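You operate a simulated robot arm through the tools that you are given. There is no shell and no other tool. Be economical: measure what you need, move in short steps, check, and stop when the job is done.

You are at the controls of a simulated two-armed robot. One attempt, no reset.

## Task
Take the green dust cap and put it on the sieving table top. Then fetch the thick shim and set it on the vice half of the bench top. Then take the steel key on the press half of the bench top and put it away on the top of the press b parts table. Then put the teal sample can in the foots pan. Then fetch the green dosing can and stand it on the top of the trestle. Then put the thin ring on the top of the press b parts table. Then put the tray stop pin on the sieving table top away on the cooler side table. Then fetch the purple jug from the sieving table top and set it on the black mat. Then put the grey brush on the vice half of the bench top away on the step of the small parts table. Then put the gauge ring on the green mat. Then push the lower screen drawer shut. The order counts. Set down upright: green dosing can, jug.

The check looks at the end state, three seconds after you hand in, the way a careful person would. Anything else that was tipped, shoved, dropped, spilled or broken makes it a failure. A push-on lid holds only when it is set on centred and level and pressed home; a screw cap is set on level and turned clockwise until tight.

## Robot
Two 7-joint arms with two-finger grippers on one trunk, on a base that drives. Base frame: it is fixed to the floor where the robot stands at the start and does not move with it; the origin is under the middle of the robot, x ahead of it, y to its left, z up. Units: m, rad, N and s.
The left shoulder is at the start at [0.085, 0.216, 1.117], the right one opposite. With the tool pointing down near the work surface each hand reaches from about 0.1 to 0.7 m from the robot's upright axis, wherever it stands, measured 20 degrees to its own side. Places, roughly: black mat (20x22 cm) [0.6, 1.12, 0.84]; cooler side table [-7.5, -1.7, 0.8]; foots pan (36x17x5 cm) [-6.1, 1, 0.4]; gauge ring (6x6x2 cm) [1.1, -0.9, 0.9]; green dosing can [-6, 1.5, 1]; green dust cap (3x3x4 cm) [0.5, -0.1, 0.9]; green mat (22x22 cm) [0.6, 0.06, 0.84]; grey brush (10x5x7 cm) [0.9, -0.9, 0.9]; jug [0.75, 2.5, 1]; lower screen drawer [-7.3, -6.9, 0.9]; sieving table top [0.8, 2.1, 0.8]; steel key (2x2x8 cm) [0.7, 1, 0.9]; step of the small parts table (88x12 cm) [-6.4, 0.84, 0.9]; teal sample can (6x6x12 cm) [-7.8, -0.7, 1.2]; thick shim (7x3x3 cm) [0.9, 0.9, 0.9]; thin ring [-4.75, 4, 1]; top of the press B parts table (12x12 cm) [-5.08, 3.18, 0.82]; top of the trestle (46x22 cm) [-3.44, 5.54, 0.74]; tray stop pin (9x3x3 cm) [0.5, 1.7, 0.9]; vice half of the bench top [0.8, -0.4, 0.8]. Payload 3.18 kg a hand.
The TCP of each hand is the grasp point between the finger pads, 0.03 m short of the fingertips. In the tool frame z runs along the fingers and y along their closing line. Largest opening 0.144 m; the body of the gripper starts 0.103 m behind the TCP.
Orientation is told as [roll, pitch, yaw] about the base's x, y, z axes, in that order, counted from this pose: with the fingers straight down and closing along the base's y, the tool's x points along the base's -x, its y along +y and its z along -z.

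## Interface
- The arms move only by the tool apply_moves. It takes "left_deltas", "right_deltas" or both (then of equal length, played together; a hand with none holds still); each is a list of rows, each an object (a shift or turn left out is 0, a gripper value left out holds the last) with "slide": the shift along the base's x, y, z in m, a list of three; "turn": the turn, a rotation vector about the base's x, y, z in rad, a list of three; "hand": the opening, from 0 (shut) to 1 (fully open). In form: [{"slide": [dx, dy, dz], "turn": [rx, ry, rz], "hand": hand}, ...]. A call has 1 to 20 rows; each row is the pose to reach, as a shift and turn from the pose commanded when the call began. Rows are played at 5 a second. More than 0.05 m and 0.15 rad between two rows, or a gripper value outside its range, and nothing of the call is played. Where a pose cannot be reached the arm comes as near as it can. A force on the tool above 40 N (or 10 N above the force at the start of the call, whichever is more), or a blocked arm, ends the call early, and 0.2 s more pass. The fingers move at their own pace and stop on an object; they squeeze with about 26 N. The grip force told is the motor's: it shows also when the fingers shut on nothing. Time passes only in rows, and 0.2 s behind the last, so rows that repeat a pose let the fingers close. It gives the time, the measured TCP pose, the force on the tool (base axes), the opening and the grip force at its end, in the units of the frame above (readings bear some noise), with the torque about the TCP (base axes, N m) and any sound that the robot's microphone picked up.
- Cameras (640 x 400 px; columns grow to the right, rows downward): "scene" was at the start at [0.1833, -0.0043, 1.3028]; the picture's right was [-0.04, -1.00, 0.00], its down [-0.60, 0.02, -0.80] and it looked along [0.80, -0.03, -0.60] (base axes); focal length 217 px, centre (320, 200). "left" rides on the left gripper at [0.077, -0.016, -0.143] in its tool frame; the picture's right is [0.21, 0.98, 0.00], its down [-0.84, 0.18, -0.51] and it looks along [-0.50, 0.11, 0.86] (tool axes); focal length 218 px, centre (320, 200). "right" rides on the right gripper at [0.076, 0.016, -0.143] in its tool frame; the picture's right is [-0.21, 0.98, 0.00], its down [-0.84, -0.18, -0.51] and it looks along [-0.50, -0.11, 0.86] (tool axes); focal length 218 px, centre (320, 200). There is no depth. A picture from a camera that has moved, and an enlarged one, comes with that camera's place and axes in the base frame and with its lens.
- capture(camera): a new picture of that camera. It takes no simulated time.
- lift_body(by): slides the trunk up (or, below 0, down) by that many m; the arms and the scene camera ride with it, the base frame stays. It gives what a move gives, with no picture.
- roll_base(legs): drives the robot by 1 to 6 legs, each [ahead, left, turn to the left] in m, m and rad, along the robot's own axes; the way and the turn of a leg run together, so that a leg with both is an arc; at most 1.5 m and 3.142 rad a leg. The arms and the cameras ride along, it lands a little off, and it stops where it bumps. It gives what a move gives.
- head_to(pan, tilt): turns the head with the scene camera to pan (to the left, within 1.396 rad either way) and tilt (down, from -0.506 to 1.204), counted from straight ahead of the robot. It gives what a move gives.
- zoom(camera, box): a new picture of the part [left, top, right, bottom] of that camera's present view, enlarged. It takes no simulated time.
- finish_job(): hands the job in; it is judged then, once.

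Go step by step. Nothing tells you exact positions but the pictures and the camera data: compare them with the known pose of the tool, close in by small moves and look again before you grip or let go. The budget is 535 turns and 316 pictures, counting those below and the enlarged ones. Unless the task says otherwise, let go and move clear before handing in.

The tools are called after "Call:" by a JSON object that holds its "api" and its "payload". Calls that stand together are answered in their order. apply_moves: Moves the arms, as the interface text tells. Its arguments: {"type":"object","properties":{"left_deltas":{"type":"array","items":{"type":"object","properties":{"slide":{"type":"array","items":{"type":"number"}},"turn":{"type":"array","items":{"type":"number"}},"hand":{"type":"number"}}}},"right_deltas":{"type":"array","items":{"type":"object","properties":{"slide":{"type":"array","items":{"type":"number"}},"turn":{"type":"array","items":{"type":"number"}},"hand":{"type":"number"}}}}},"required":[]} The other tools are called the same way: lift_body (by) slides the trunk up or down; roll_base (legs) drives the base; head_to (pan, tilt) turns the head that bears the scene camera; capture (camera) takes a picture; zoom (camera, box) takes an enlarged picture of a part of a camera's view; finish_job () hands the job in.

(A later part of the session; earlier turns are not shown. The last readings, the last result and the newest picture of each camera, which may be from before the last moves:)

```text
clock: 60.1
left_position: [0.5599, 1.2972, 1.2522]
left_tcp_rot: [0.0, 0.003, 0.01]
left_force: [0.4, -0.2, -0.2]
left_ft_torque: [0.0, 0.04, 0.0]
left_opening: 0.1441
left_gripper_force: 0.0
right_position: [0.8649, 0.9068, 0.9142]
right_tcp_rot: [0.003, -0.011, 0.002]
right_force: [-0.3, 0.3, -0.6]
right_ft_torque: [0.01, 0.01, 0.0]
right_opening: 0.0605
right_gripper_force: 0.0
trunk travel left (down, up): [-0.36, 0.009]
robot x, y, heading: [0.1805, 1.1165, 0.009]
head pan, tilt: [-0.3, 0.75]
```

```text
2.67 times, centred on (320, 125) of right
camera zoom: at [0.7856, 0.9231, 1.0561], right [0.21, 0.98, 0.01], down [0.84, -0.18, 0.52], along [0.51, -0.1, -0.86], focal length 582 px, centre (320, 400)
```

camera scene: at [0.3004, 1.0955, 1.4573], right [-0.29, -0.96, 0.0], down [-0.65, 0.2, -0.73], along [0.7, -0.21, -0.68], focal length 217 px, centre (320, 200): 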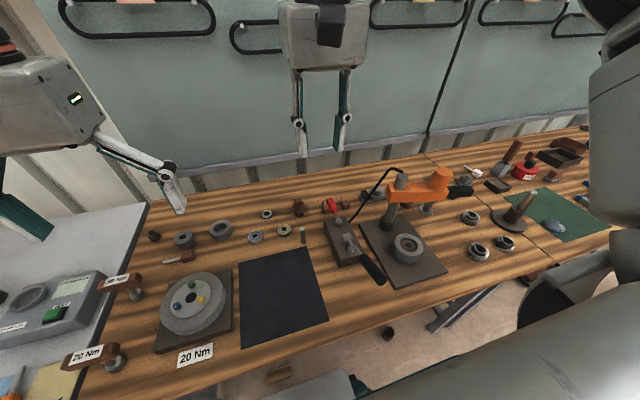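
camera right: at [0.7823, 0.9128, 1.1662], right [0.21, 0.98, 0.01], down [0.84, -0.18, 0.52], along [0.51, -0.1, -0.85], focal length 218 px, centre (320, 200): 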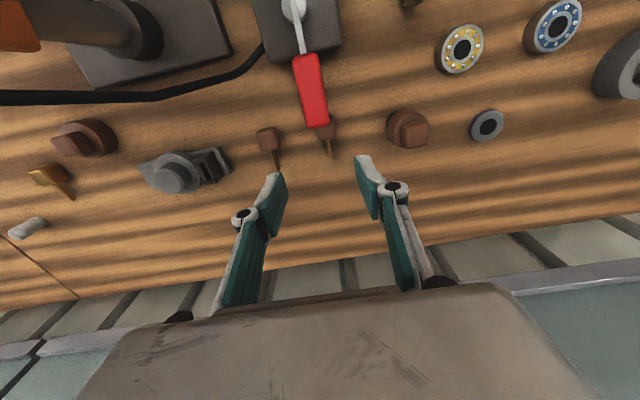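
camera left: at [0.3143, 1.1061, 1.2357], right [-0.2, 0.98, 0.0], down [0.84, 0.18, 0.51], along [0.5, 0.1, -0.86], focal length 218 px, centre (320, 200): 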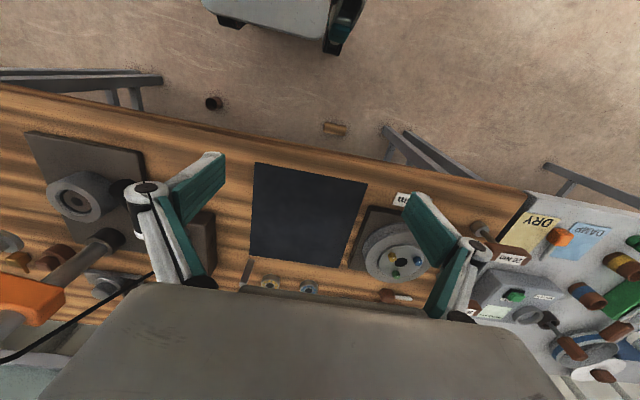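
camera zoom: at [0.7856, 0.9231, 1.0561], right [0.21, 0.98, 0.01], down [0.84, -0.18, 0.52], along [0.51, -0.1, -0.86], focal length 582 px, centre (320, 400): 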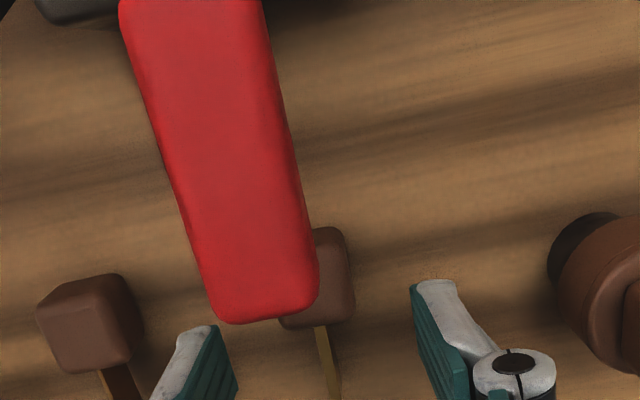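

The fingers straddle the handle and clear the red grip by over a centimetre. I'll go down, close and lift slightly.

Call:
{"api": "apply_moves", "payload": {"right_deltas": [{"slide": [-0.002, 0, -0.015]}, {"slide": [-0.002, 0, -0.03]}, {"slide": [-0.002, 0, -0.03], "hand": 0.1}, {"slide": [-0.002, 0, -0.03], "hand": 0.1}, {"slide": [-0.002, 0, -0.03], "hand": 0.1}]}}

Call:
{"api": "zoom", "payload": {"camera": "right", "box": [200, 80, 440, 230]}}

```text
clock: 61.3
left_position: [0.5601, 1.2978, 1.2521]
left_tcp_rot: [-0.002, 0.0, 0.012]
left_force: [0.4, 0.1, -0.9]
left_ft_torque: [0.01, 0.01, -0.01]
left_opening: 0.144
left_gripper_force: 0.0
right_position: [0.862, 0.9074, 0.885]
right_tcp_rot: [0.004, -0.013, 0.003]
right_force: [-0.5, -0.1, 0.0]
right_ft_torque: [-0.02, -0.01, 0.02]
right_opening: 0.026
right_gripper_force: 25.8
trunk travel left (down, up): [-0.36, 0.009]
robot x, y, heading: [0.1801, 1.1209, 0.011]
head pan, tilt: [-0.3, 0.75]
```

```text
2.67 times, centred on (320, 155) of right
camera zoom: at [0.7828, 0.9235, 1.0264], right [0.21, 0.98, 0.01], down [0.84, -0.18, 0.52], along [0.51, -0.1, -0.86], focal length 582 px, centre (320, 320)
```

zoom: 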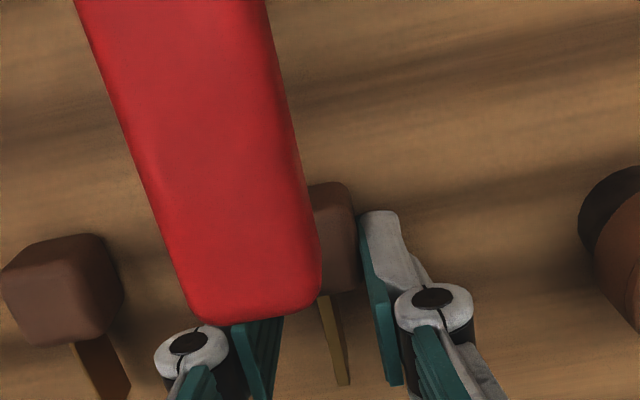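

The handle is gripped at 26 mm. Lifting straight up could brush the red grip, so I'll raise 6 mm, slide 3 cm rearwards, then lift.

Call:
{"api": "apply_moves", "payload": {"right_deltas": [{"slide": [0, 0, 0.006]}, {"slide": [0.015, 0, 0.008]}, {"slide": [0.03, 0, 0.01]}, {"slide": [0.03, 0, 0.03]}, {"slide": [0.03, 0, 0.06]}, {"slide": [0.02, 0, 0.1]}, {"slide": [0.0, 0, 0.14]}, {"slide": [-0.02, 0, 0.18]}]}}

Call:
{"api": "capture", "payload": {"camera": "right"}}

Call:
{"api": "zoom", "payload": {"camera": "scene", "box": [240, 120, 440, 245]}}

```text
clock: 63.1
left_position: [0.557, 1.2977, 1.2521]
left_tcp_rot: [-0.003, -0.001, 0.011]
left_force: [-0.4, -0.1, 0.6]
left_ft_torque: [-0.01, -0.08, 0.02]
left_opening: 0.144
left_gripper_force: 0.0
right_position: [0.8375, 0.9075, 1.0663]
right_tcp_rot: [0.0, -0.012, 0.001]
right_force: [0.1, -0.3, 0.1]
right_ft_torque: [-0.01, -0.05, 0.03]
right_opening: 0.026
right_gripper_force: 26.4
right hand out of reach, approached as far as the arm can: row 3, 4, 5
trunk travel left (down, up): [-0.36, 0.009]
robot x, y, heading: [0.1804, 1.1202, 0.011]
head pan, tilt: [-0.3, 0.75]
```

```text
278 pictures are left
camera right: at [0.7593, 0.9238, 1.2075], right [0.21, 0.98, 0.01], down [0.84, -0.18, 0.52], along [0.51, -0.1, -0.86], focal length 218 px, centre (320, 200)
```

right: 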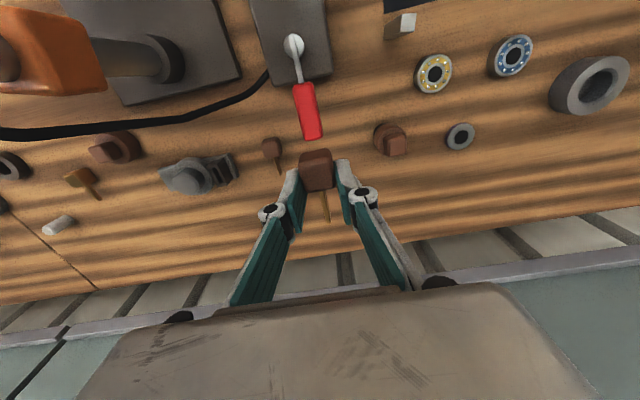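

```text
3.20 times, centred on (340, 182) of scene
camera zoom: at [0.2986, 1.0956, 1.4575], right [-0.29, -0.96, 0.0], down [-0.65, 0.2, -0.73], along [0.7, -0.21, -0.68], focal length 694 px, centre (256, 256)
```

zoom: 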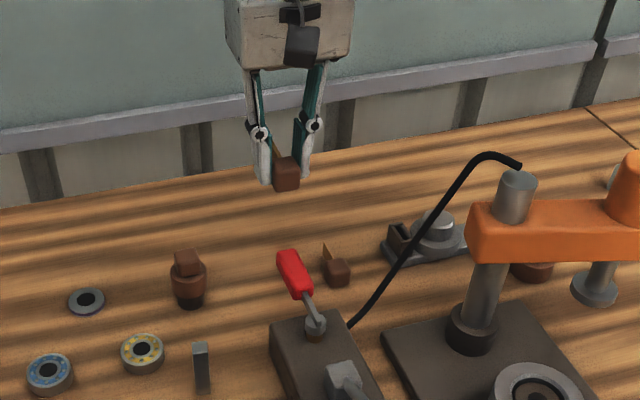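

The thick shim is in the hand. I'll raise and draw it back, then drive to the vice half.

Call:
{"api": "apply_moves", "payload": {"right_deltas": [{"slide": [-0.03, 0, 0.04]}, {"slide": [-0.06, 0, 0.08]}, {"slide": [-0.09, 0, 0.12]}, {"slide": [-0.12, 0, 0.15]}, {"slide": [-0.16, 0, 0.18]}, {"slide": [-0.2, 0, 0.2]}, {"slide": [-0.25, 0, 0.2]}]}}

Call:
{"api": "roll_base", "payload": {"legs": [[-0.15, 0, -0.011], [0, -1.2, 0]]}}

Call:
{"api": "head_to", "payload": {"pan": -0.1, "tilt": 0.75}}

Call:
{"api": "capture", "payload": {"camera": "scene"}}

```text
clock: 64.7
left_position: [0.558, 1.2965, 1.2525]
left_tcp_rot: [0.001, 0.001, 0.011]
left_force: [0.2, -0.9, 0.7]
left_ft_torque: [0.04, 0.0, -0.03]
left_opening: 0.1436
left_gripper_force: 0.1
right_position: [0.5923, 0.9054, 1.2639]
right_tcp_rot: [0.005, -0.013, 0.001]
right_force: [-0.5, -0.1, -0.2]
right_ft_torque: [0.0, -0.02, 0.02]
right_opening: 0.0261
right_gripper_force: 25.9
trunk travel left (down, up): [-0.36, 0.009]
robot x, y, heading: [0.18, 1.1213, 0.01]
head pan, tilt: [-0.3, 0.75]
```

```text
clock: 76.3
left_position: [0.4128, 0.1058, 1.2518]
left_tcp_rot: [-0.001, 0.0, 0.007]
left_force: [0.4, 0.9, 0.2]
left_ft_torque: [0.02, -0.02, 0.02]
left_opening: 0.1442
left_gripper_force: 0.1
right_position: [0.4455, -0.2829, 1.2639]
right_tcp_rot: [0.003, -0.012, -0.001]
right_force: [-0.9, -0.2, -0.3]
right_ft_torque: [0.01, -0.04, 0.02]
right_opening: 0.0262
right_gripper_force: 25.8
trunk travel left (down, up): [-0.36, 0.009]
robot x, y, heading: [0.0326, -0.0689, -0.004]
head pan, tilt: [-0.3, 0.75]
```

```text
clock: 77.0
left_position: [0.4128, 0.1051, 1.2518]
left_tcp_rot: [-0.001, 0.0, 0.009]
left_force: [0.5, -0.6, 0.6]
left_ft_torque: [0.0, -0.01, 0.02]
left_opening: 0.144
left_gripper_force: 0.1
right_position: [0.444, -0.2826, 1.2633]
right_tcp_rot: [0.004, -0.012, -0.003]
right_force: [-0.9, -0.1, 0.2]
right_ft_torque: [0.01, 0.0, 0.02]
right_opening: 0.026
right_gripper_force: 25.5
trunk travel left (down, up): [-0.36, 0.009]
robot x, y, heading: [0.0324, -0.0695, 0.003]
head pan, tilt: [-0.099, 0.75]
```

```text
276 pictures are left
camera scene: at [0.1565, -0.0791, 1.4573], right [-0.1, -1.0, 0.0], down [-0.68, 0.07, -0.73], along [0.73, -0.07, -0.68], focal length 217 px, centre (320, 200)
```

scene: 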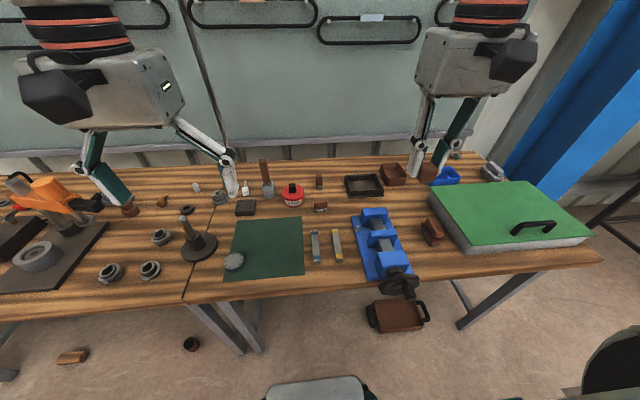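

I'll zoom in to select a free spot on the vice half.

Call:
{"api": "zoom", "payload": {"camera": "scene", "box": [220, 165, 460, 315]}}

```text
2.67 times, centred on (340, 240) of scene
camera zoom: at [0.1565, -0.0791, 1.4573], right [-0.1, -1.0, 0.0], down [-0.68, 0.07, -0.73], along [0.73, -0.07, -0.68], focal length 578 px, centre (267, 93)
```

zoom: 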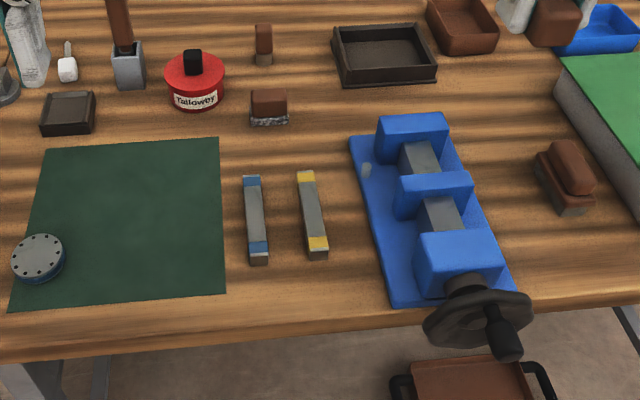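

There is a free patch right of the vice around (0.705, -0.47). I'll move right and ahead for reach.

Call:
{"api": "roll_base", "payload": {"legs": [[0, -0.2, 0], [0.1, 0, 0]]}}

Call:
{"api": "capture", "payload": {"camera": "scene"}}

```text
clock: 80.2
left_position: [0.5132, -0.0933, 1.2525]
left_tcp_rot: [-0.002, -0.001, 0.002]
left_force: [-1.1, 0.1, 0.1]
left_ft_torque: [-0.01, 0.02, 0.03]
left_opening: 0.1441
left_gripper_force: 0.1
right_position: [0.5444, -0.4822, 1.2626]
right_tcp_rot: [0.002, -0.012, -0.004]
right_force: [0.2, -0.6, -0.4]
right_ft_torque: [-0.01, 0.04, -0.03]
right_opening: 0.026
right_gripper_force: 26.5
trunk travel left (down, up): [-0.36, 0.009]
robot x, y, heading: [0.1333, -0.2698, 0.002]
head pan, tilt: [-0.099, 0.75]
```

```text
274 pictures are left
camera scene: at [0.2564, -0.2769, 1.4573], right [-0.1, -1.0, 0.0], down [-0.68, 0.07, -0.73], along [0.73, -0.07, -0.68], focal length 217 px, centre (320, 200)
```

scene: 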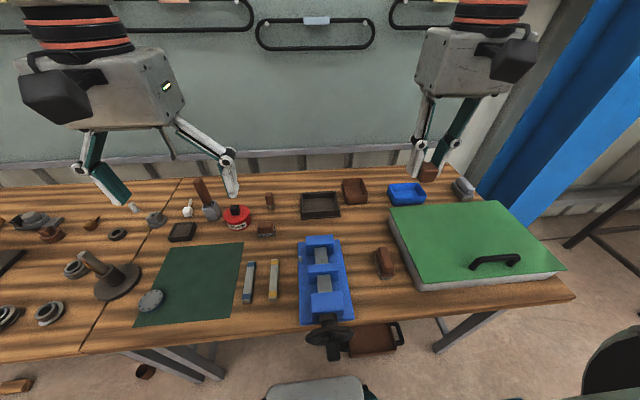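

The spot (0.715, -0.475) is free. I'll move over it and down to z≈0.93.

Call:
{"api": "apply_moves", "payload": {"right_deltas": [{"slide": [0.045, 0.007, 0]}, {"slide": [0.09, 0.007, 0]}, {"slide": [0.135, 0.007, -0.01]}, {"slide": [0.17, 0.007, -0.04]}, {"slide": [0.17, 0.007, -0.09]}, {"slide": [0.17, 0.007, -0.14]}, {"slide": [0.17, 0.007, -0.19]}, {"slide": [0.17, 0.007, -0.24]}, {"slide": [0.17, 0.007, -0.29]}, {"slide": [0.17, 0.007, -0.33]}]}}

Call:
{"api": "capture", "payload": {"camera": "right"}}

Call:
{"api": "zoom", "payload": {"camera": "scene", "box": [280, 160, 440, 300]}}

```text
clock: 82.4
left_position: [0.5124, -0.0927, 1.252]
left_tcp_rot: [-0.001, -0.001, 0.004]
left_force: [1.0, 0.2, -0.9]
left_ft_torque: [0.03, 0.02, 0.0]
left_opening: 0.144
left_gripper_force: 0.1
right_position: [0.7133, -0.4758, 0.9321]
right_tcp_rot: [0.004, -0.013, -0.004]
right_force: [0.7, 0.1, -0.1]
right_ft_torque: [0.02, -0.01, -0.04]
right_opening: 0.0262
right_gripper_force: 26.3
trunk travel left (down, up): [-0.36, 0.009]
robot x, y, heading: [0.1323, -0.2674, -0.001]
head pan, tilt: [-0.099, 0.75]
```

```text
273 pictures are left
camera right: at [0.6345, -0.4588, 1.0736], right [0.21, 0.98, 0.01], down [0.84, -0.19, 0.52], along [0.51, -0.1, -0.86], focal length 218 px, centre (320, 200)
```

right: 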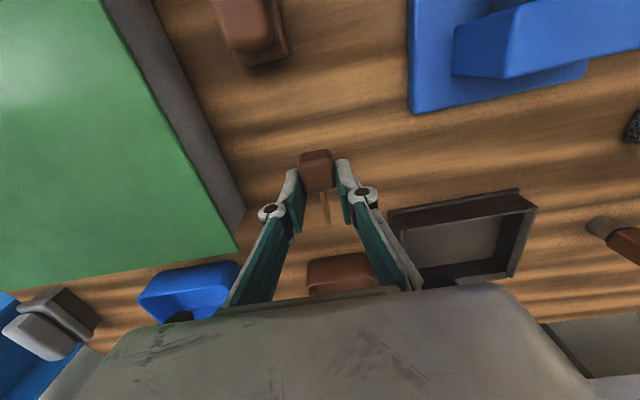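

```text
2.86 times, centred on (360, 230) of scene
camera zoom: at [0.2565, -0.2771, 1.4572], right [-0.1, -1.0, 0.0], down [-0.68, 0.07, -0.73], along [0.73, -0.07, -0.68], focal length 620 px, centre (206, 114)
```

zoom: 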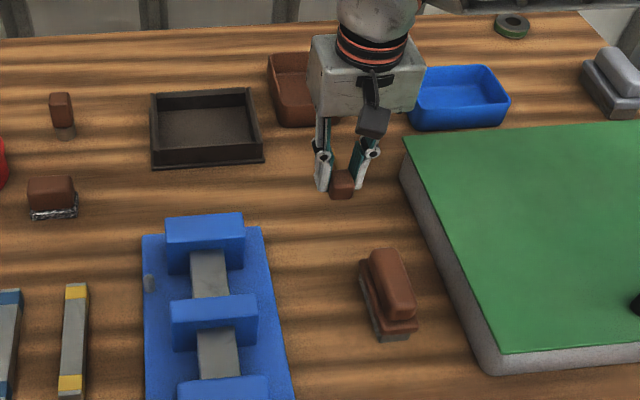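

There's room; I'll shift 1.5 cm left for finger clearance from the green-topped box, then lower to touch.

Call:
{"api": "apply_moves", "payload": {"right_deltas": [{"slide": [0, 0.015, -0.02]}, {"slide": [0, 0.015, -0.036]}, {"slide": [0, 0.015, -0.041]}, {"slide": [0, 0.015, -0.044]}, {"slide": [0, 0.015, -0.046]}]}}

```text
clock: 83.6
left_position: [0.5117, -0.0932, 1.2532]
left_tcp_rot: [-0.002, -0.001, 0.003]
left_force: [0.2, 0.0, 0.5]
left_ft_torque: [0.01, -0.01, -0.01]
left_opening: 0.1438
left_gripper_force: 0.0
right_position: [0.714, -0.4599, 0.8858]
right_tcp_rot: [0.004, -0.012, -0.003]
right_force: [-0.5, -0.1, -0.8]
right_ft_torque: [0.01, 0.0, 0.0]
right_opening: 0.0261
right_gripper_force: 26.0
trunk travel left (down, up): [-0.36, 0.009]
robot x, y, heading: [0.1293, -0.2668, 0.001]
head pan, tilt: [-0.099, 0.75]
```

Nearly at pick-up height; I'll go down 2 mm more, release and lift.

Call:
{"api": "apply_moves", "payload": {"right_deltas": [{"slide": [0, 0, -0.001]}, {"slide": [0, 0, -0.002]}, {"slide": [0, 0, -0.002], "hand": 0.28}, {"slide": [0, 0, -0.001], "hand": 0.35}, {"slide": [0, 0, -0.001], "hand": 0.35}, {"slide": [0, 0, 0.03]}, {"slide": [0, 0, 0.08]}, {"slide": [0, 0, 0.13]}, {"slide": [-0.02, 0, 0.17]}, {"slide": [-0.04, 0, 0.21]}, {"slide": [-0.07, 0, 0.25]}, {"slide": [-0.1, 0, 0.29]}, {"slide": [-0.13, 0, 0.33]}, {"slide": [-0.16, 0, 0.37]}]}}

Call:
{"api": "zoom", "payload": {"camera": "scene", "box": [280, 160, 440, 300]}}

```text
clock: 86.6
left_position: [0.511, -0.0919, 1.2532]
left_tcp_rot: [-0.001, -0.002, 0.002]
left_force: [0.4, 0.7, -0.2]
left_ft_torque: [-0.01, -0.02, -0.01]
left_opening: 0.1438
left_gripper_force: 0.0
right_position: [0.5547, -0.4603, 1.2594]
right_tcp_rot: [0.004, -0.012, -0.006]
right_force: [-1.0, 1.1, 0.3]
right_ft_torque: [-0.01, -0.01, 0.0]
right_opening: 0.0501
right_gripper_force: 0.1
trunk travel left (down, up): [-0.36, 0.009]
robot x, y, heading: [0.1351, -0.2688, 0.006]
head pan, tilt: [-0.099, 0.75]
```

```text
2.86 times, centred on (360, 230) of scene
camera zoom: at [0.2546, -0.2767, 1.4574], right [-0.1, -1.0, 0.0], down [-0.68, 0.07, -0.73], along [0.73, -0.07, -0.68], focal length 620 px, centre (206, 114)
```

zoom: 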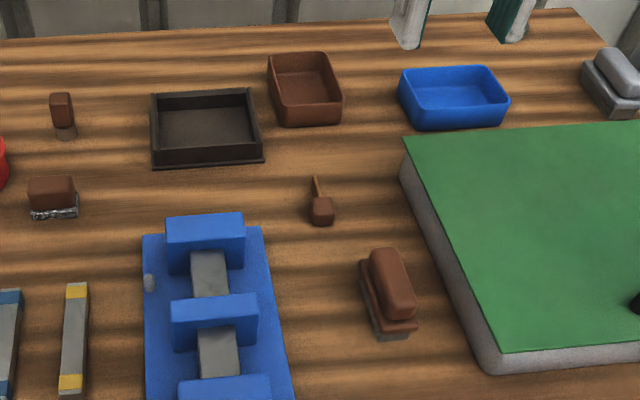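

The shim is set down on the vice half. Now back to the press half for the steel key.

Call:
{"api": "roll_base", "payload": {"legs": [[-0.12, 0, -0.006], [0, 1.48, 0], [0.13, 0, 0]]}}

Call:
{"api": "head_to", "payload": {"pan": -0.2, "tilt": 0.75}}

Call:
{"api": "zoom", "payload": {"camera": "scene", "box": [240, 150, 400, 250]}}

```text
clock: 101.4
left_position: [0.5072, 1.3963, 1.2522]
left_tcp_rot: [-0.001, -0.002, 0.028]
left_force: [0.9, -0.9, -0.3]
left_ft_torque: [0.01, 0.01, -0.02]
left_opening: 0.144
left_gripper_force: 0.1
right_position: [0.5594, 1.031, 1.2589]
right_tcp_rot: [0.003, -0.012, 0.017]
right_force: [0.6, -0.5, -0.4]
right_ft_torque: [0.01, 0.03, -0.01]
right_opening: 0.0503
right_gripper_force: 0.1
trunk travel left (down, up): [-0.36, 0.009]
robot x, y, heading: [0.132, 1.2176, 0.022]
head pan, tilt: [-0.099, 0.75]
```

```text
clock: 102.1
left_position: [0.5074, 1.3968, 1.2521]
left_tcp_rot: [-0.002, 0.0, 0.027]
left_force: [0.2, -1.1, 0.0]
left_ft_torque: [0.01, -0.01, 0.01]
left_opening: 0.144
left_gripper_force: 0.1
right_position: [0.5591, 1.0323, 1.2574]
right_tcp_rot: [0.003, -0.011, 0.016]
right_force: [0.1, 0.7, 0.9]
right_ft_torque: [0.02, -0.01, -0.02]
right_opening: 0.0506
right_gripper_force: 0.1
trunk travel left (down, up): [-0.36, 0.009]
robot x, y, heading: [0.1303, 1.2143, 0.028]
head pan, tilt: [-0.201, 0.75]
```

```text
4.00 times, centred on (320, 200) of scene
camera zoom: at [0.2534, 1.1999, 1.4573], right [-0.18, -0.98, 0.0], down [-0.67, 0.12, -0.73], along [0.72, -0.13, -0.68], focal length 867 px, centre (320, 200)
```

zoom: 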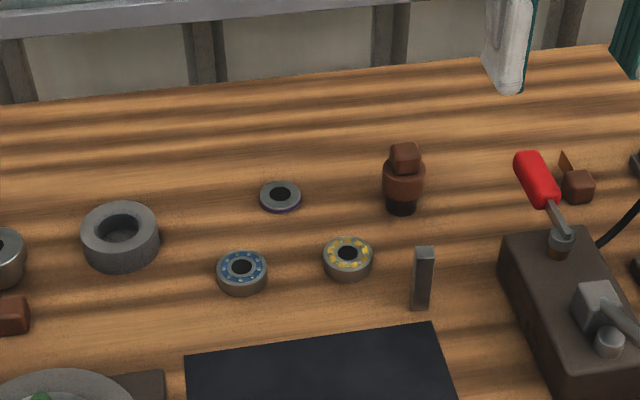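

The key stands at about (0.744, 1.019). I'll bring the right hand over it and check from just above.

Call:
{"api": "apply_moves", "payload": {"right_deltas": [{"slide": [0.045, -0.003, 0], "hand": 0.38}, {"slide": [0.09, -0.006, -0.01]}, {"slide": [0.135, -0.01, -0.02]}, {"slide": [0.18, -0.013, -0.03]}, {"slide": [0.185, -0.013, -0.08]}, {"slide": [0.185, -0.013, -0.13]}, {"slide": [0.185, -0.013, -0.18]}, {"slide": [0.185, -0.013, -0.23]}, {"slide": [0.185, -0.013, -0.27]}]}}

Call:
{"api": "zoom", "payload": {"camera": "right", "box": [200, 50, 440, 200]}}

```text
refused: row 5 steps farther than a row can; nothing moved
```

```text
2.67 times, centred on (320, 125) of right
camera zoom: at [0.4795, 1.0462, 1.3992], right [0.19, 0.98, 0.01], down [0.84, -0.17, 0.52], along [0.51, -0.09, -0.86], focal length 582 px, centre (320, 400)
```

zoom: 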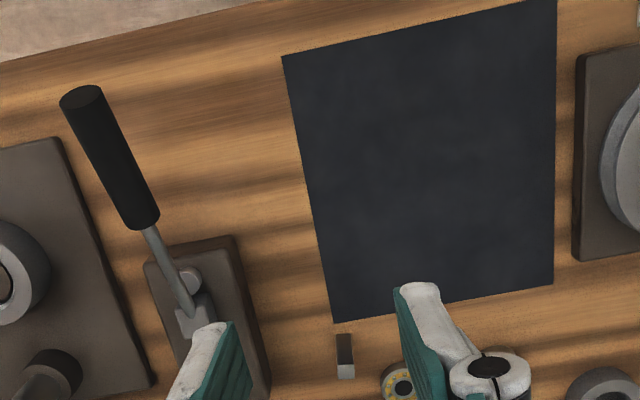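

Call:
{"api": "apply_moves", "payload": {"right_deltas": [{"slide": [0.045, -0.003, 0], "hand": 0.38}, {"slide": [0.09, -0.006, -0.01]}, {"slide": [0.135, -0.01, -0.02]}, {"slide": [0.18, -0.013, -0.03]}, {"slide": [0.185, -0.013, -0.075]}, {"slide": [0.185, -0.013, -0.12]}, {"slide": [0.185, -0.013, -0.165]}, {"slide": [0.185, -0.013, -0.21]}, {"slide": [0.185, -0.013, -0.25]}, {"slide": [0.185, -0.013, -0.27]}]}}

Call:
{"api": "zoom", "payload": {"camera": "right", "box": [200, 70, 440, 220]}}

```text
clock: 104.3
left_position: [0.5074, 1.3982, 1.2529]
left_tcp_rot: [-0.001, -0.002, 0.026]
left_force: [0.2, -0.1, -0.2]
left_ft_torque: [0.01, -0.02, 0.04]
left_opening: 0.1437
left_gripper_force: 0.0
right_position: [0.7406, 1.0185, 0.9875]
right_tcp_rot: [0.003, -0.011, 0.017]
right_force: [0.9, -0.1, -0.2]
right_ft_torque: [0.0, 0.0, -0.02]
right_opening: 0.0548
right_gripper_force: 0.1
trunk travel left (down, up): [-0.36, 0.009]
robot x, y, heading: [0.1305, 1.212, 0.027]
head pan, tilt: [-0.201, 0.75]
```

```text
2.67 times, centred on (320, 145) of right
camera zoom: at [0.6623, 1.0322, 1.1284], right [0.19, 0.98, 0.01], down [0.84, -0.17, 0.52], along [0.51, -0.09, -0.86], focal length 582 px, centre (320, 347)
```

zoom: 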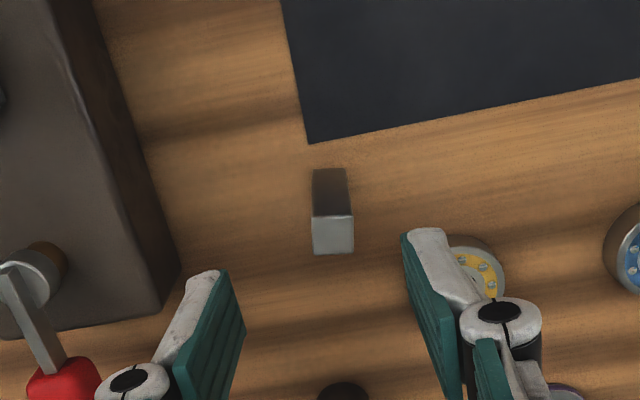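

The key is centred between the fingers. I'll go down to z≈0.897 and close.

Call:
{"api": "apply_moves", "payload": {"right_deltas": [{"slide": [0.0, 0.004, -0.04]}, {"slide": [0.0, 0.004, -0.075]}, {"slide": [0.0, 0.004, -0.09]}, {"slide": [0.0, 0.004, -0.09], "hand": 0.05}, {"slide": [0.0, 0.004, -0.09], "hand": 0.05}, {"slide": [0.0, 0.004, -0.09], "hand": 0.05}, {"slide": [0.0, 0.004, -0.06], "hand": 0.05}, {"slide": [0.0, 0.004, -0.02], "hand": 0.05}]}}

Call:
{"api": "zoom", "payload": {"camera": "right", "box": [200, 70, 440, 220]}}

```text
clock: 106.1
left_position: [0.5061, 1.398, 1.2524]
left_tcp_rot: [-0.002, 0.0, 0.027]
left_force: [0.4, 0.0, 0.2]
left_ft_torque: [0.02, -0.01, -0.01]
left_opening: 0.1442
left_gripper_force: 0.0
right_position: [0.7419, 1.0221, 0.969]
right_tcp_rot: [0.003, -0.011, 0.015]
right_force: [-0.3, 0.1, -0.8]
right_ft_torque: [-0.02, -0.02, 0.02]
right_opening: 0.0154
right_gripper_force: 25.7
trunk travel left (down, up): [-0.36, 0.009]
robot x, y, heading: [0.1305, 1.2138, 0.03]
head pan, tilt: [-0.201, 0.75]
```

```text
2.67 times, centred on (320, 145) of right
camera zoom: at [0.6633, 1.0367, 1.1103], right [0.19, 0.98, 0.01], down [0.84, -0.17, 0.52], along [0.51, -0.09, -0.86], focal length 582 px, centre (320, 347)
```

zoom: 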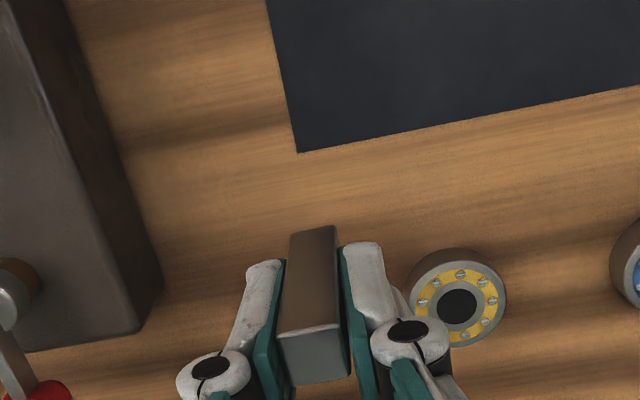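

The key is held. I'll raise and tuck it, back away from the bench, turn toward the press B table and look at the hall.

Call:
{"api": "apply_moves", "payload": {"right_deltas": [{"slide": [-0.02, 0, 0.04]}, {"slide": [-0.05, 0, 0.08]}, {"slide": [-0.08, 0, 0.12]}, {"slide": [-0.11, 0, 0.16]}, {"slide": [-0.14, 0, 0.2]}, {"slide": [-0.18, 0, 0.22]}, {"slide": [-0.23, 0, 0.22]}, {"slide": [-0.25, 0, 0.22]}]}}

Call:
{"api": "roll_base", "payload": {"legs": [[-0.6, 0, 0], [0, 0, 2.6]]}}

Call:
{"api": "head_to", "payload": {"pan": 0, "tilt": 0.3}}

Call:
{"api": "capture", "payload": {"camera": "scene"}}

```text
clock: 107.9
left_position: [0.5072, 1.3978, 1.2518]
left_tcp_rot: [-0.001, 0.0, 0.024]
left_force: [0.8, 0.9, -0.2]
left_ft_torque: [-0.03, 0.02, -0.03]
left_opening: 0.1441
left_gripper_force: 0.1
right_position: [0.493, 1.0225, 1.1887]
right_tcp_rot: [0.003, -0.012, 0.018]
right_force: [-0.2, -0.3, -1.6]
right_ft_torque: [0.0, -0.04, 0.01]
right_opening: 0.0156
right_gripper_force: 26.2
trunk travel left (down, up): [-0.36, 0.009]
robot x, y, heading: [0.1315, 1.2138, 0.026]
head pan, tilt: [-0.201, 0.75]
```

```text
clock: 117.3
left_position: [-0.8748, 1.2374, 1.2535]
left_tcp_rot: [-0.002, 0.001, 2.62]
left_force: [-0.1, -0.3, 0.5]
left_ft_torque: [0.01, 0.03, -0.04]
left_opening: 0.1443
left_gripper_force: 0.1
right_position: [-0.6673, 1.5501, 1.1881]
right_tcp_rot: [0.004, -0.013, 2.614]
right_force: [-0.2, 0.4, -1.1]
right_ft_torque: [-0.01, 0.02, 0.0]
right_opening: 0.0155
right_gripper_force: 26.4
trunk travel left (down, up): [-0.36, 0.009]
robot x, y, heading: [-0.4589, 1.198, 2.62]
head pan, tilt: [-0.201, 0.75]
```

```text
clock: 118.2
left_position: [-0.8746, 1.2384, 1.2518]
left_tcp_rot: [-0.001, 0.0, 2.62]
left_force: [0.7, 0.3, 0.6]
left_ft_torque: [0.01, 0.0, -0.02]
left_opening: 0.1442
left_gripper_force: 0.0
right_position: [-0.6685, 1.5506, 1.1874]
right_tcp_rot: [0.004, -0.013, 2.612]
right_force: [0.1, 0.8, -0.5]
right_ft_torque: [0.03, -0.02, -0.01]
right_opening: 0.0154
right_gripper_force: 25.4
trunk travel left (down, up): [-0.36, 0.009]
robot x, y, heading: [-0.4589, 1.197, 2.617]
head pan, tilt: [0.0, 0.3]
```

```text
266 pictures are left
camera scene: at [-0.5732, 1.2638, 1.4976], right [0.5, 0.87, 0.0], down [0.26, -0.15, -0.95], along [-0.83, 0.48, -0.3], focal length 217 px, centre (320, 200)
```

scene: 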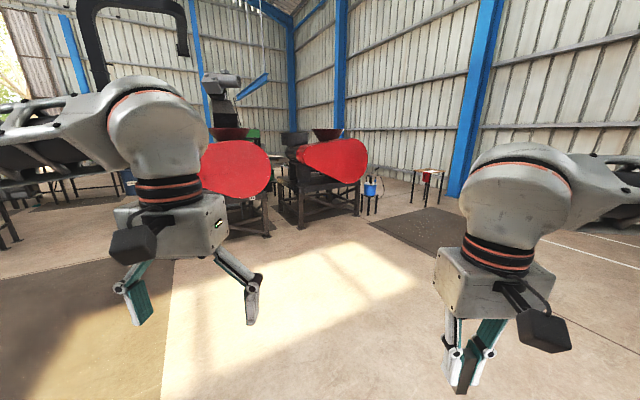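

The hall floor ahead looks open; two red presses stand at about 4 to 5 m and the trestle to the right. I'll zoom in to find the press B parts table.

Call:
{"api": "zoom", "payload": {"camera": "scene", "box": [180, 80, 460, 255]}}

```text
2.29 times, centred on (320, 168) of scene
camera zoom: at [-0.5732, 1.2638, 1.4976], right [0.5, 0.87, 0.0], down [0.26, -0.15, -0.95], along [-0.83, 0.48, -0.3], focal length 496 px, centre (320, 274)
```

zoom: 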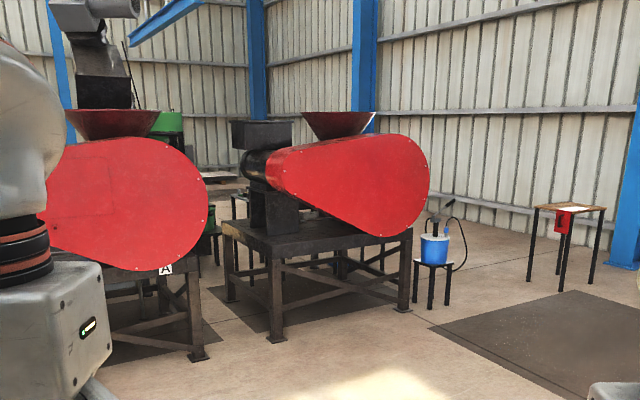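

The press B parts table is behind press B, seen from here. I'll go round to its right side, heading -x, via (-2.9, 4.7).

Call:
{"api": "roll_base", "payload": {"legs": [[0, 0, 0.524], [0.81, -1.17, 0], [0.81, -1.17, 0], [0.81, -1.17, 0]]}}

Call:
{"api": "capture", "payload": {"camera": "scene"}}

```text
clock: 150.7
left_position: [-3.1583, 4.637, 1.2526]
left_tcp_rot: [-0.002, -0.001, 3.112]
left_force: [-0.4, -0.8, -0.7]
left_ft_torque: [-0.01, -0.01, 0.01]
left_opening: 0.1442
left_gripper_force: 0.0
right_position: [-3.1232, 5.0115, 1.1884]
right_tcp_rot: [0.003, -0.012, 3.103]
right_force: [0.5, 0.5, -1.4]
right_ft_torque: [0.01, 0.0, -0.02]
right_opening: 0.0157
right_gripper_force: 26.4
trunk travel left (down, up): [-0.36, 0.009]
robot x, y, heading: [-2.7721, 4.7992, 3.105]
head pan, tilt: [0.0, 0.3]
```

```text
264 pictures are left
camera scene: at [-2.9051, 4.8015, 1.4976], right [0.03, 1.0, 0.0], down [0.3, -0.01, -0.96], along [-0.95, 0.03, -0.3], focal length 217 px, centre (320, 200)
```

scene: 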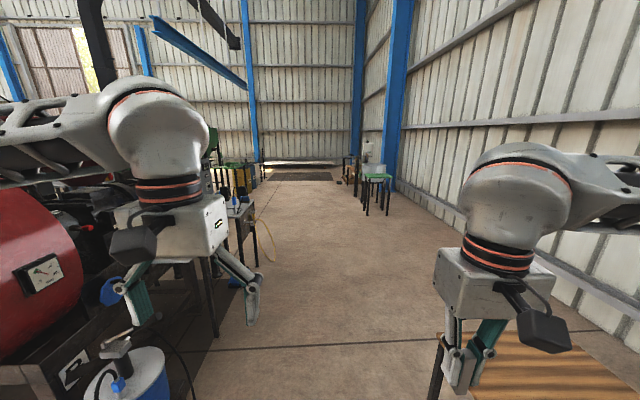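

The aisle ahead is clear, with the bucket stool at the left and the trestle at the right. I'll drive ahead beside the tables and look left.

Call:
{"api": "roll_base", "payload": {"legs": [[1.0, 0, 0.03], [0.9, 0, 0]]}}

Call:
{"api": "head_to", "payload": {"pan": 1.2, "tilt": 0.5}}

Call:
{"api": "capture", "payload": {"camera": "scene"}}

```text
clock: 160.2
left_position: [-5.06, 4.6545, 1.2525]
left_tcp_rot: [-0.002, 0.001, 3.138]
left_force: [0.6, -0.1, -0.6]
left_ft_torque: [0.03, 0.0, 0.03]
left_opening: 0.1437
left_gripper_force: 0.1
right_position: [-5.0347, 5.0296, 1.189]
right_tcp_rot: [0.004, -0.013, 3.132]
right_force: [0.2, 0.3, -1.7]
right_ft_torque: [-0.01, 0.0, -0.02]
right_opening: 0.0154
right_gripper_force: 26.4
trunk travel left (down, up): [-0.36, 0.009]
robot x, y, heading: [-4.678, 4.829, 3.137]
head pan, tilt: [0.0, 0.3]
```

```text
clock: 161.6
left_position: [-5.0598, 4.6548, 1.2522]
left_tcp_rot: [-0.002, 0.0, 3.14]
left_force: [0.0, -0.3, 0.7]
left_ft_torque: [0.01, 0.02, 0.0]
left_opening: 0.1439
left_gripper_force: 0.0
right_position: [-5.0338, 5.0303, 1.1887]
right_tcp_rot: [0.003, -0.011, 3.131]
right_force: [-0.9, -0.5, -1.9]
right_ft_torque: [0.02, 0.02, -0.01]
right_opening: 0.0155
right_gripper_force: 25.8
trunk travel left (down, up): [-0.36, 0.009]
robot x, y, heading: [-4.677, 4.8246, 3.138]
head pan, tilt: [1.201, 0.499]
```

```text
263 pictures are left
camera scene: at [-4.7506, 4.7423, 1.4793], right [-0.93, 0.37, 0.0], down [0.17, 0.45, -0.88], along [-0.32, -0.82, -0.48], focal length 217 px, centre (320, 200)
```

scene: 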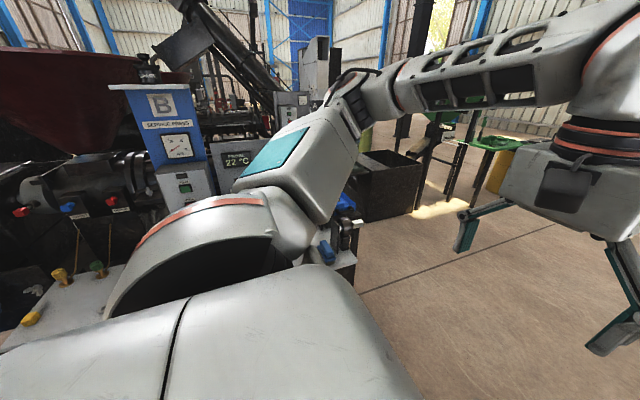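

My own arm blocks the view, so I'll turn to face the tables (heading -y).

Call:
{"api": "roll_base", "payload": {"legs": [[0, 0, 1.571]]}}

Call:
{"api": "head_to", "payload": {"pan": 0, "tilt": 0.4}}

Call:
{"api": "capture", "payload": {"camera": "scene"}}

```text
clock: 165.8
left_position: [-4.5102, 4.4436, 1.2522]
left_tcp_rot: [-0.003, -0.002, -1.584]
left_force: [0.2, -0.2, -0.4]
left_ft_torque: [0.01, -0.03, 0.04]
left_opening: 0.1438
left_gripper_force: 0.0
right_position: [-4.8847, 4.4737, 1.1884]
right_tcp_rot: [0.003, -0.011, -1.594]
right_force: [-0.4, 0.3, -2.2]
right_ft_torque: [-0.01, 0.01, -0.02]
right_opening: 0.0155
right_gripper_force: 25.9
trunk travel left (down, up): [-0.36, 0.009]
robot x, y, heading: [-4.6782, 4.8253, -1.583]
head pan, tilt: [1.201, 0.499]
```

```text
clock: 167.2
left_position: [-4.5096, 4.4442, 1.2527]
left_tcp_rot: [-0.001, -0.001, -1.584]
left_force: [-0.4, -0.9, -0.3]
left_ft_torque: [0.01, 0.02, 0.03]
left_opening: 0.1439
left_gripper_force: 0.0
right_position: [-4.8849, 4.4736, 1.1883]
right_tcp_rot: [0.003, -0.015, -1.595]
right_force: [-0.3, 0.3, -1.9]
right_ft_torque: [0.02, 0.0, -0.04]
right_opening: 0.0156
right_gripper_force: 25.9
trunk travel left (down, up): [-0.36, 0.009]
robot x, y, heading: [-4.6767, 4.8267, -1.583]
head pan, tilt: [0.0, 0.4]
```

```text
262 pictures are left
camera scene: at [-4.6791, 4.6938, 1.4884], right [-1.0, 0.02, 0.0], down [0.01, 0.39, -0.92], along [-0.01, -0.92, -0.39], focal length 217 px, centre (320, 200)
```

scene: 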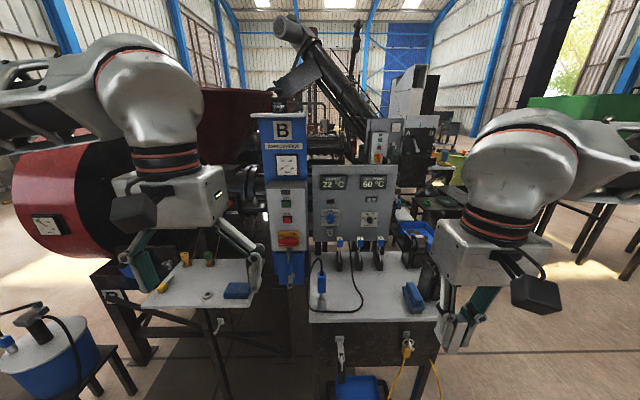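

Press B's control console is in front; the parts table is behind it. I'll shift to -x beyond the console for a view.

Call:
{"api": "roll_base", "payload": {"legs": [[0, -0.9, 0.012]]}}

Call:
{"api": "head_to", "payload": {"pan": 0.2, "tilt": 0.5}}

Call:
{"api": "capture", "payload": {"camera": "scene"}}

```text
clock: 175.4
left_position: [-5.4029, 4.4613, 1.2526]
left_tcp_rot: [-0.001, -0.001, -1.587]
left_force: [-1.0, 1.2, 0.0]
left_ft_torque: [0.02, 0.03, -0.01]
left_opening: 0.1441
left_gripper_force: 0.1
right_position: [-5.7781, 4.4897, 1.1875]
right_tcp_rot: [0.003, -0.012, -1.595]
right_force: [0.5, -0.5, -1.4]
right_ft_torque: [-0.04, 0.01, 0.01]
right_opening: 0.0151
right_gripper_force: 26.3
trunk travel left (down, up): [-0.36, 0.009]
robot x, y, heading: [-5.5718, 4.8414, -1.583]
head pan, tilt: [0.0, 0.4]
```

```text
clock: 176.1
left_position: [-5.4034, 4.4592, 1.2532]
left_tcp_rot: [-0.002, 0.0, -1.587]
left_force: [-0.1, 0.1, -0.1]
left_ft_torque: [0.0, -0.02, -0.02]
left_opening: 0.1441
left_gripper_force: 0.0
right_position: [-5.7768, 4.4889, 1.1886]
right_tcp_rot: [0.004, -0.013, -1.596]
right_force: [-1.2, 0.5, -1.8]
right_ft_torque: [-0.01, 0.01, -0.01]
right_opening: 0.0154
right_gripper_force: 26.2
trunk travel left (down, up): [-0.36, 0.009]
robot x, y, heading: [-5.5726, 4.843, -1.591]
head pan, tilt: [0.201, 0.499]
```

```text
261 pictures are left
camera scene: at [-5.5538, 4.7122, 1.4793], right [-0.98, -0.18, 0.0], down [-0.09, 0.47, -0.88], along [0.16, -0.86, -0.48], focal length 217 px, centre (320, 200)
```

scene: 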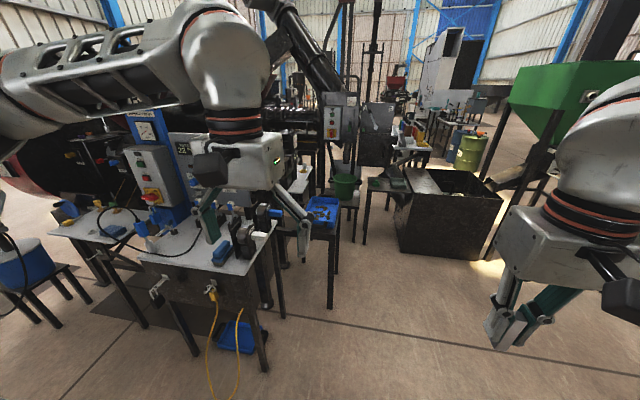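

I'll zoom in on the area of the parts table.

Call:
{"api": "zoom", "payload": {"camera": "scene", "box": [240, 130, 430, 250]}}

```text
3.33 times, centred on (335, 190) of scene
camera zoom: at [-5.5538, 4.7122, 1.4793], right [-0.98, -0.18, 0.0], down [-0.09, 0.47, -0.88], along [0.16, -0.86, -0.48], focal length 723 px, centre (270, 233)
```

zoom: 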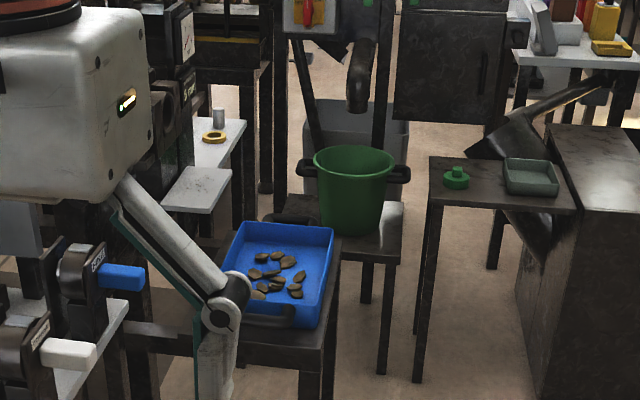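

A white shelf with a brass ring is visible behind the blue tray table. I'll move to (-6.2, 4.2) and turn toward it for a clearer view.

Call:
{"api": "roll_base", "payload": {"legs": [[0, -0.7, 0], [0.5, 0, 0.02], [0, 0, 0.75]]}}

Call:
{"api": "head_to", "payload": {"pan": 0.0, "tilt": 0.5}}

Call:
{"api": "capture", "payload": {"camera": "scene"}}

```text
clock: 187.3
left_position: [-5.8933, 4.1951, 1.2522]
left_tcp_rot: [-0.004, 0.0, -0.811]
left_force: [-0.1, -0.1, -1.0]
left_ft_torque: [-0.01, 0.02, 0.0]
left_opening: 0.1441
left_gripper_force: 0.1
right_position: [-6.181, 3.9542, 1.1874]
right_tcp_rot: [0.004, -0.011, -0.82]
right_force: [0.2, -0.8, -2.0]
right_ft_torque: [-0.01, 0.03, -0.04]
right_opening: 0.015
right_gripper_force: 26.4
trunk travel left (down, up): [-0.36, 0.009]
robot x, y, heading: [-6.2838, 4.3506, -0.814]
head pan, tilt: [0.201, 0.499]
```

```text
clock: 188.0
left_position: [-5.8937, 4.1951, 1.2521]
left_tcp_rot: [-0.002, -0.001, -0.813]
left_force: [-0.8, -0.1, -0.6]
left_ft_torque: [0.01, -0.03, -0.03]
left_opening: 0.1437
left_gripper_force: 0.1
right_position: [-6.1816, 3.9547, 1.1886]
right_tcp_rot: [0.003, -0.012, -0.821]
right_force: [0.3, -0.4, -1.3]
right_ft_torque: [-0.01, 0.0, 0.01]
right_opening: 0.0157
right_gripper_force: 25.6
trunk travel left (down, up): [-0.36, 0.009]
robot x, y, heading: [-6.282, 4.357, -0.815]
head pan, tilt: [0.0, 0.499]
```

```text
259 pictures are left
camera scene: at [-6.1903, 4.256, 1.4792], right [-0.73, -0.69, 0.0], down [-0.33, 0.35, -0.88], along [0.6, -0.64, -0.48], focal length 217 px, centre (320, 200)
```

scene: 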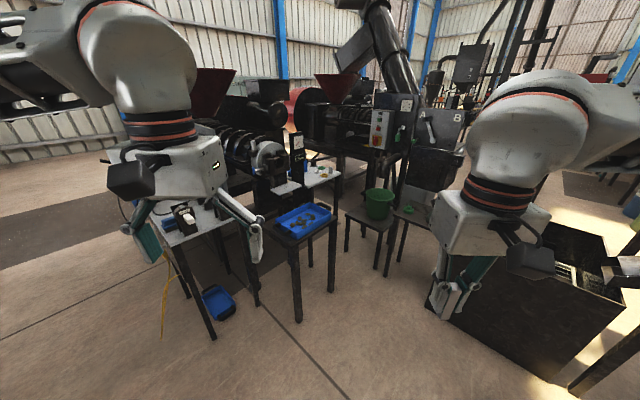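

Call:
{"api": "zoom", "payload": {"camera": "scene", "box": [240, 130, 420, 245]}}

```text
3.48 times, centred on (330, 188) of scene
camera zoom: at [-6.1903, 4.256, 1.4792], right [-0.73, -0.69, 0.0], down [-0.33, 0.35, -0.88], along [0.6, -0.64, -0.48], focal length 754 px, centre (285, 244)
```

zoom: 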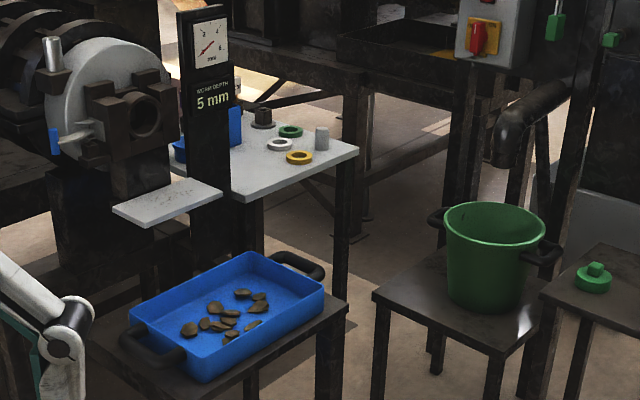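

The white parts table top with coloured rings is behind the gauge post; the target zone is its free near-left area, around (-5.08, 3.18). I'll face +x and come in along y≈3.25 between the tray table and the pot stool, stopping first at x≈-6.1 to look.

Call:
{"api": "roll_base", "payload": {"legs": [[0, 0, 0.815], [0, -1.1, 0], [0.15, 0, 0]]}}

Call:
{"api": "head_to", "payload": {"pan": 0.0, "tilt": 0.6}}

Call:
{"api": "capture", "payload": {"camera": "scene"}}

```text
clock: 201.2
left_position: [-5.74, 3.4239, 1.2527]
left_tcp_rot: [-0.003, 0.0, 0.015]
left_force: [0.6, -0.1, -0.2]
left_ft_torque: [0.0, 0.07, 0.01]
left_opening: 0.144
left_gripper_force: 0.0
right_position: [-5.7595, 3.0497, 1.1877]
right_tcp_rot: [0.003, -0.01, 0.006]
right_force: [0.3, -0.6, -0.9]
right_ft_torque: [-0.03, 0.06, 0.01]
right_opening: 0.0153
right_gripper_force: 26.3
trunk travel left (down, up): [-0.36, 0.009]
robot x, y, heading: [-6.1163, 3.2463, 0.014]
head pan, tilt: [0.0, 0.499]
```

```text
clock: 201.8
left_position: [-5.7406, 3.4241, 1.2522]
left_tcp_rot: [-0.002, 0.0, 0.015]
left_force: [-0.1, 0.6, 0.1]
left_ft_torque: [-0.01, 0.0, 0.0]
left_opening: 0.1438
left_gripper_force: 0.1
right_position: [-5.7591, 3.0495, 1.1887]
right_tcp_rot: [0.004, -0.012, 0.007]
right_force: [0.2, -0.3, -0.7]
right_ft_torque: [-0.02, -0.02, 0.02]
right_opening: 0.0158
right_gripper_force: 26.5
trunk travel left (down, up): [-0.36, 0.009]
robot x, y, heading: [-6.1187, 3.2466, 0.008]
head pan, tilt: [0.0, 0.6]
```

```text
257 pictures are left
camera scene: at [-5.99, 3.2459, 1.4702], right [0.01, -1.0, 0.0], down [-0.56, -0.01, -0.83], along [0.83, 0.01, -0.56], focal length 217 px, centre (320, 200)
```

scene: 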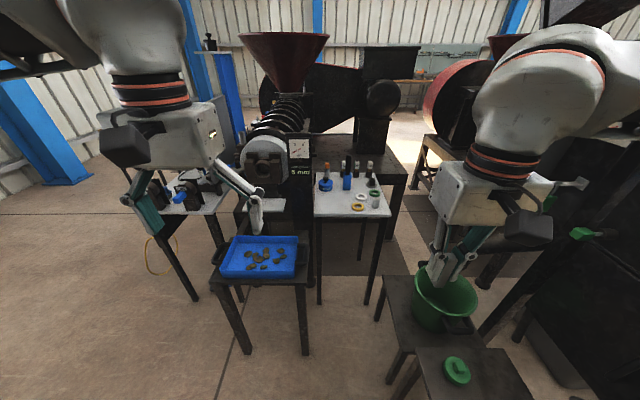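

I'll zoom on the parts table top.

Call:
{"api": "zoom", "payload": {"camera": "scene", "box": [270, 120, 430, 220]}}

```text
4.00 times, centred on (350, 170) of scene
camera zoom: at [-5.99, 3.2459, 1.4702], right [0.01, -1.0, 0.0], down [-0.56, -0.01, -0.83], along [0.83, 0.01, -0.56], focal length 867 px, centre (200, 320)
```

zoom: 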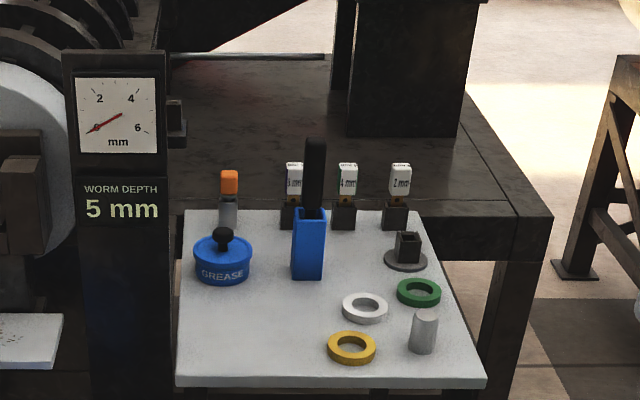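

The zone is the bare front-left part of the white top. I'll drive in 0.4 m.

Call:
{"api": "roll_base", "payload": {"legs": [[0.25, 0.01, -0.01], [0.14, 0, 0]]}}

Call:
{"api": "capture", "payload": {"camera": "scene"}}

```text
clock: 204.7
left_position: [-5.3714, 3.4323, 1.2521]
left_tcp_rot: [0.0, 0.001, 0.007]
left_force: [-0.5, -0.1, 0.2]
left_ft_torque: [0.03, -0.1, 0.02]
left_opening: 0.1439
left_gripper_force: 0.1
right_position: [-5.3943, 3.057, 1.1887]
right_tcp_rot: [0.003, -0.011, -0.003]
right_force: [-0.6, -0.3, -2.0]
right_ft_torque: [0.02, -0.09, -0.01]
right_opening: 0.0156
right_gripper_force: 26.0
trunk travel left (down, up): [-0.36, 0.009]
robot x, y, heading: [-5.749, 3.2592, 0.004]
head pan, tilt: [0.0, 0.6]
stopped in leg 2: the robot was blocked; the commanded pose is now the measured one
```

```text
255 pictures are left
camera scene: at [-5.6234, 3.2556, 1.4705], right [0.0, -1.0, 0.0], down [-0.56, 0.0, -0.83], along [0.83, 0.0, -0.56], focal length 217 px, centre (320, 200)
```

scene: 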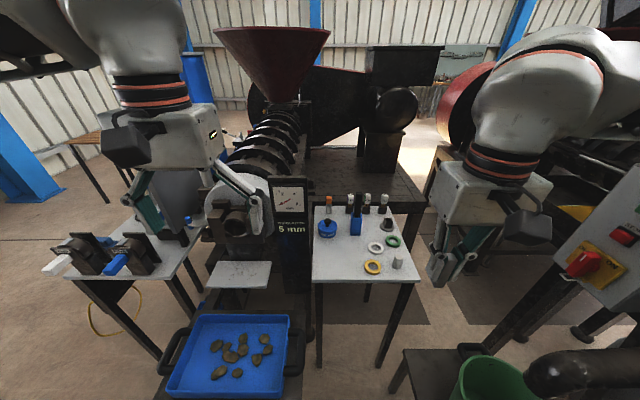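

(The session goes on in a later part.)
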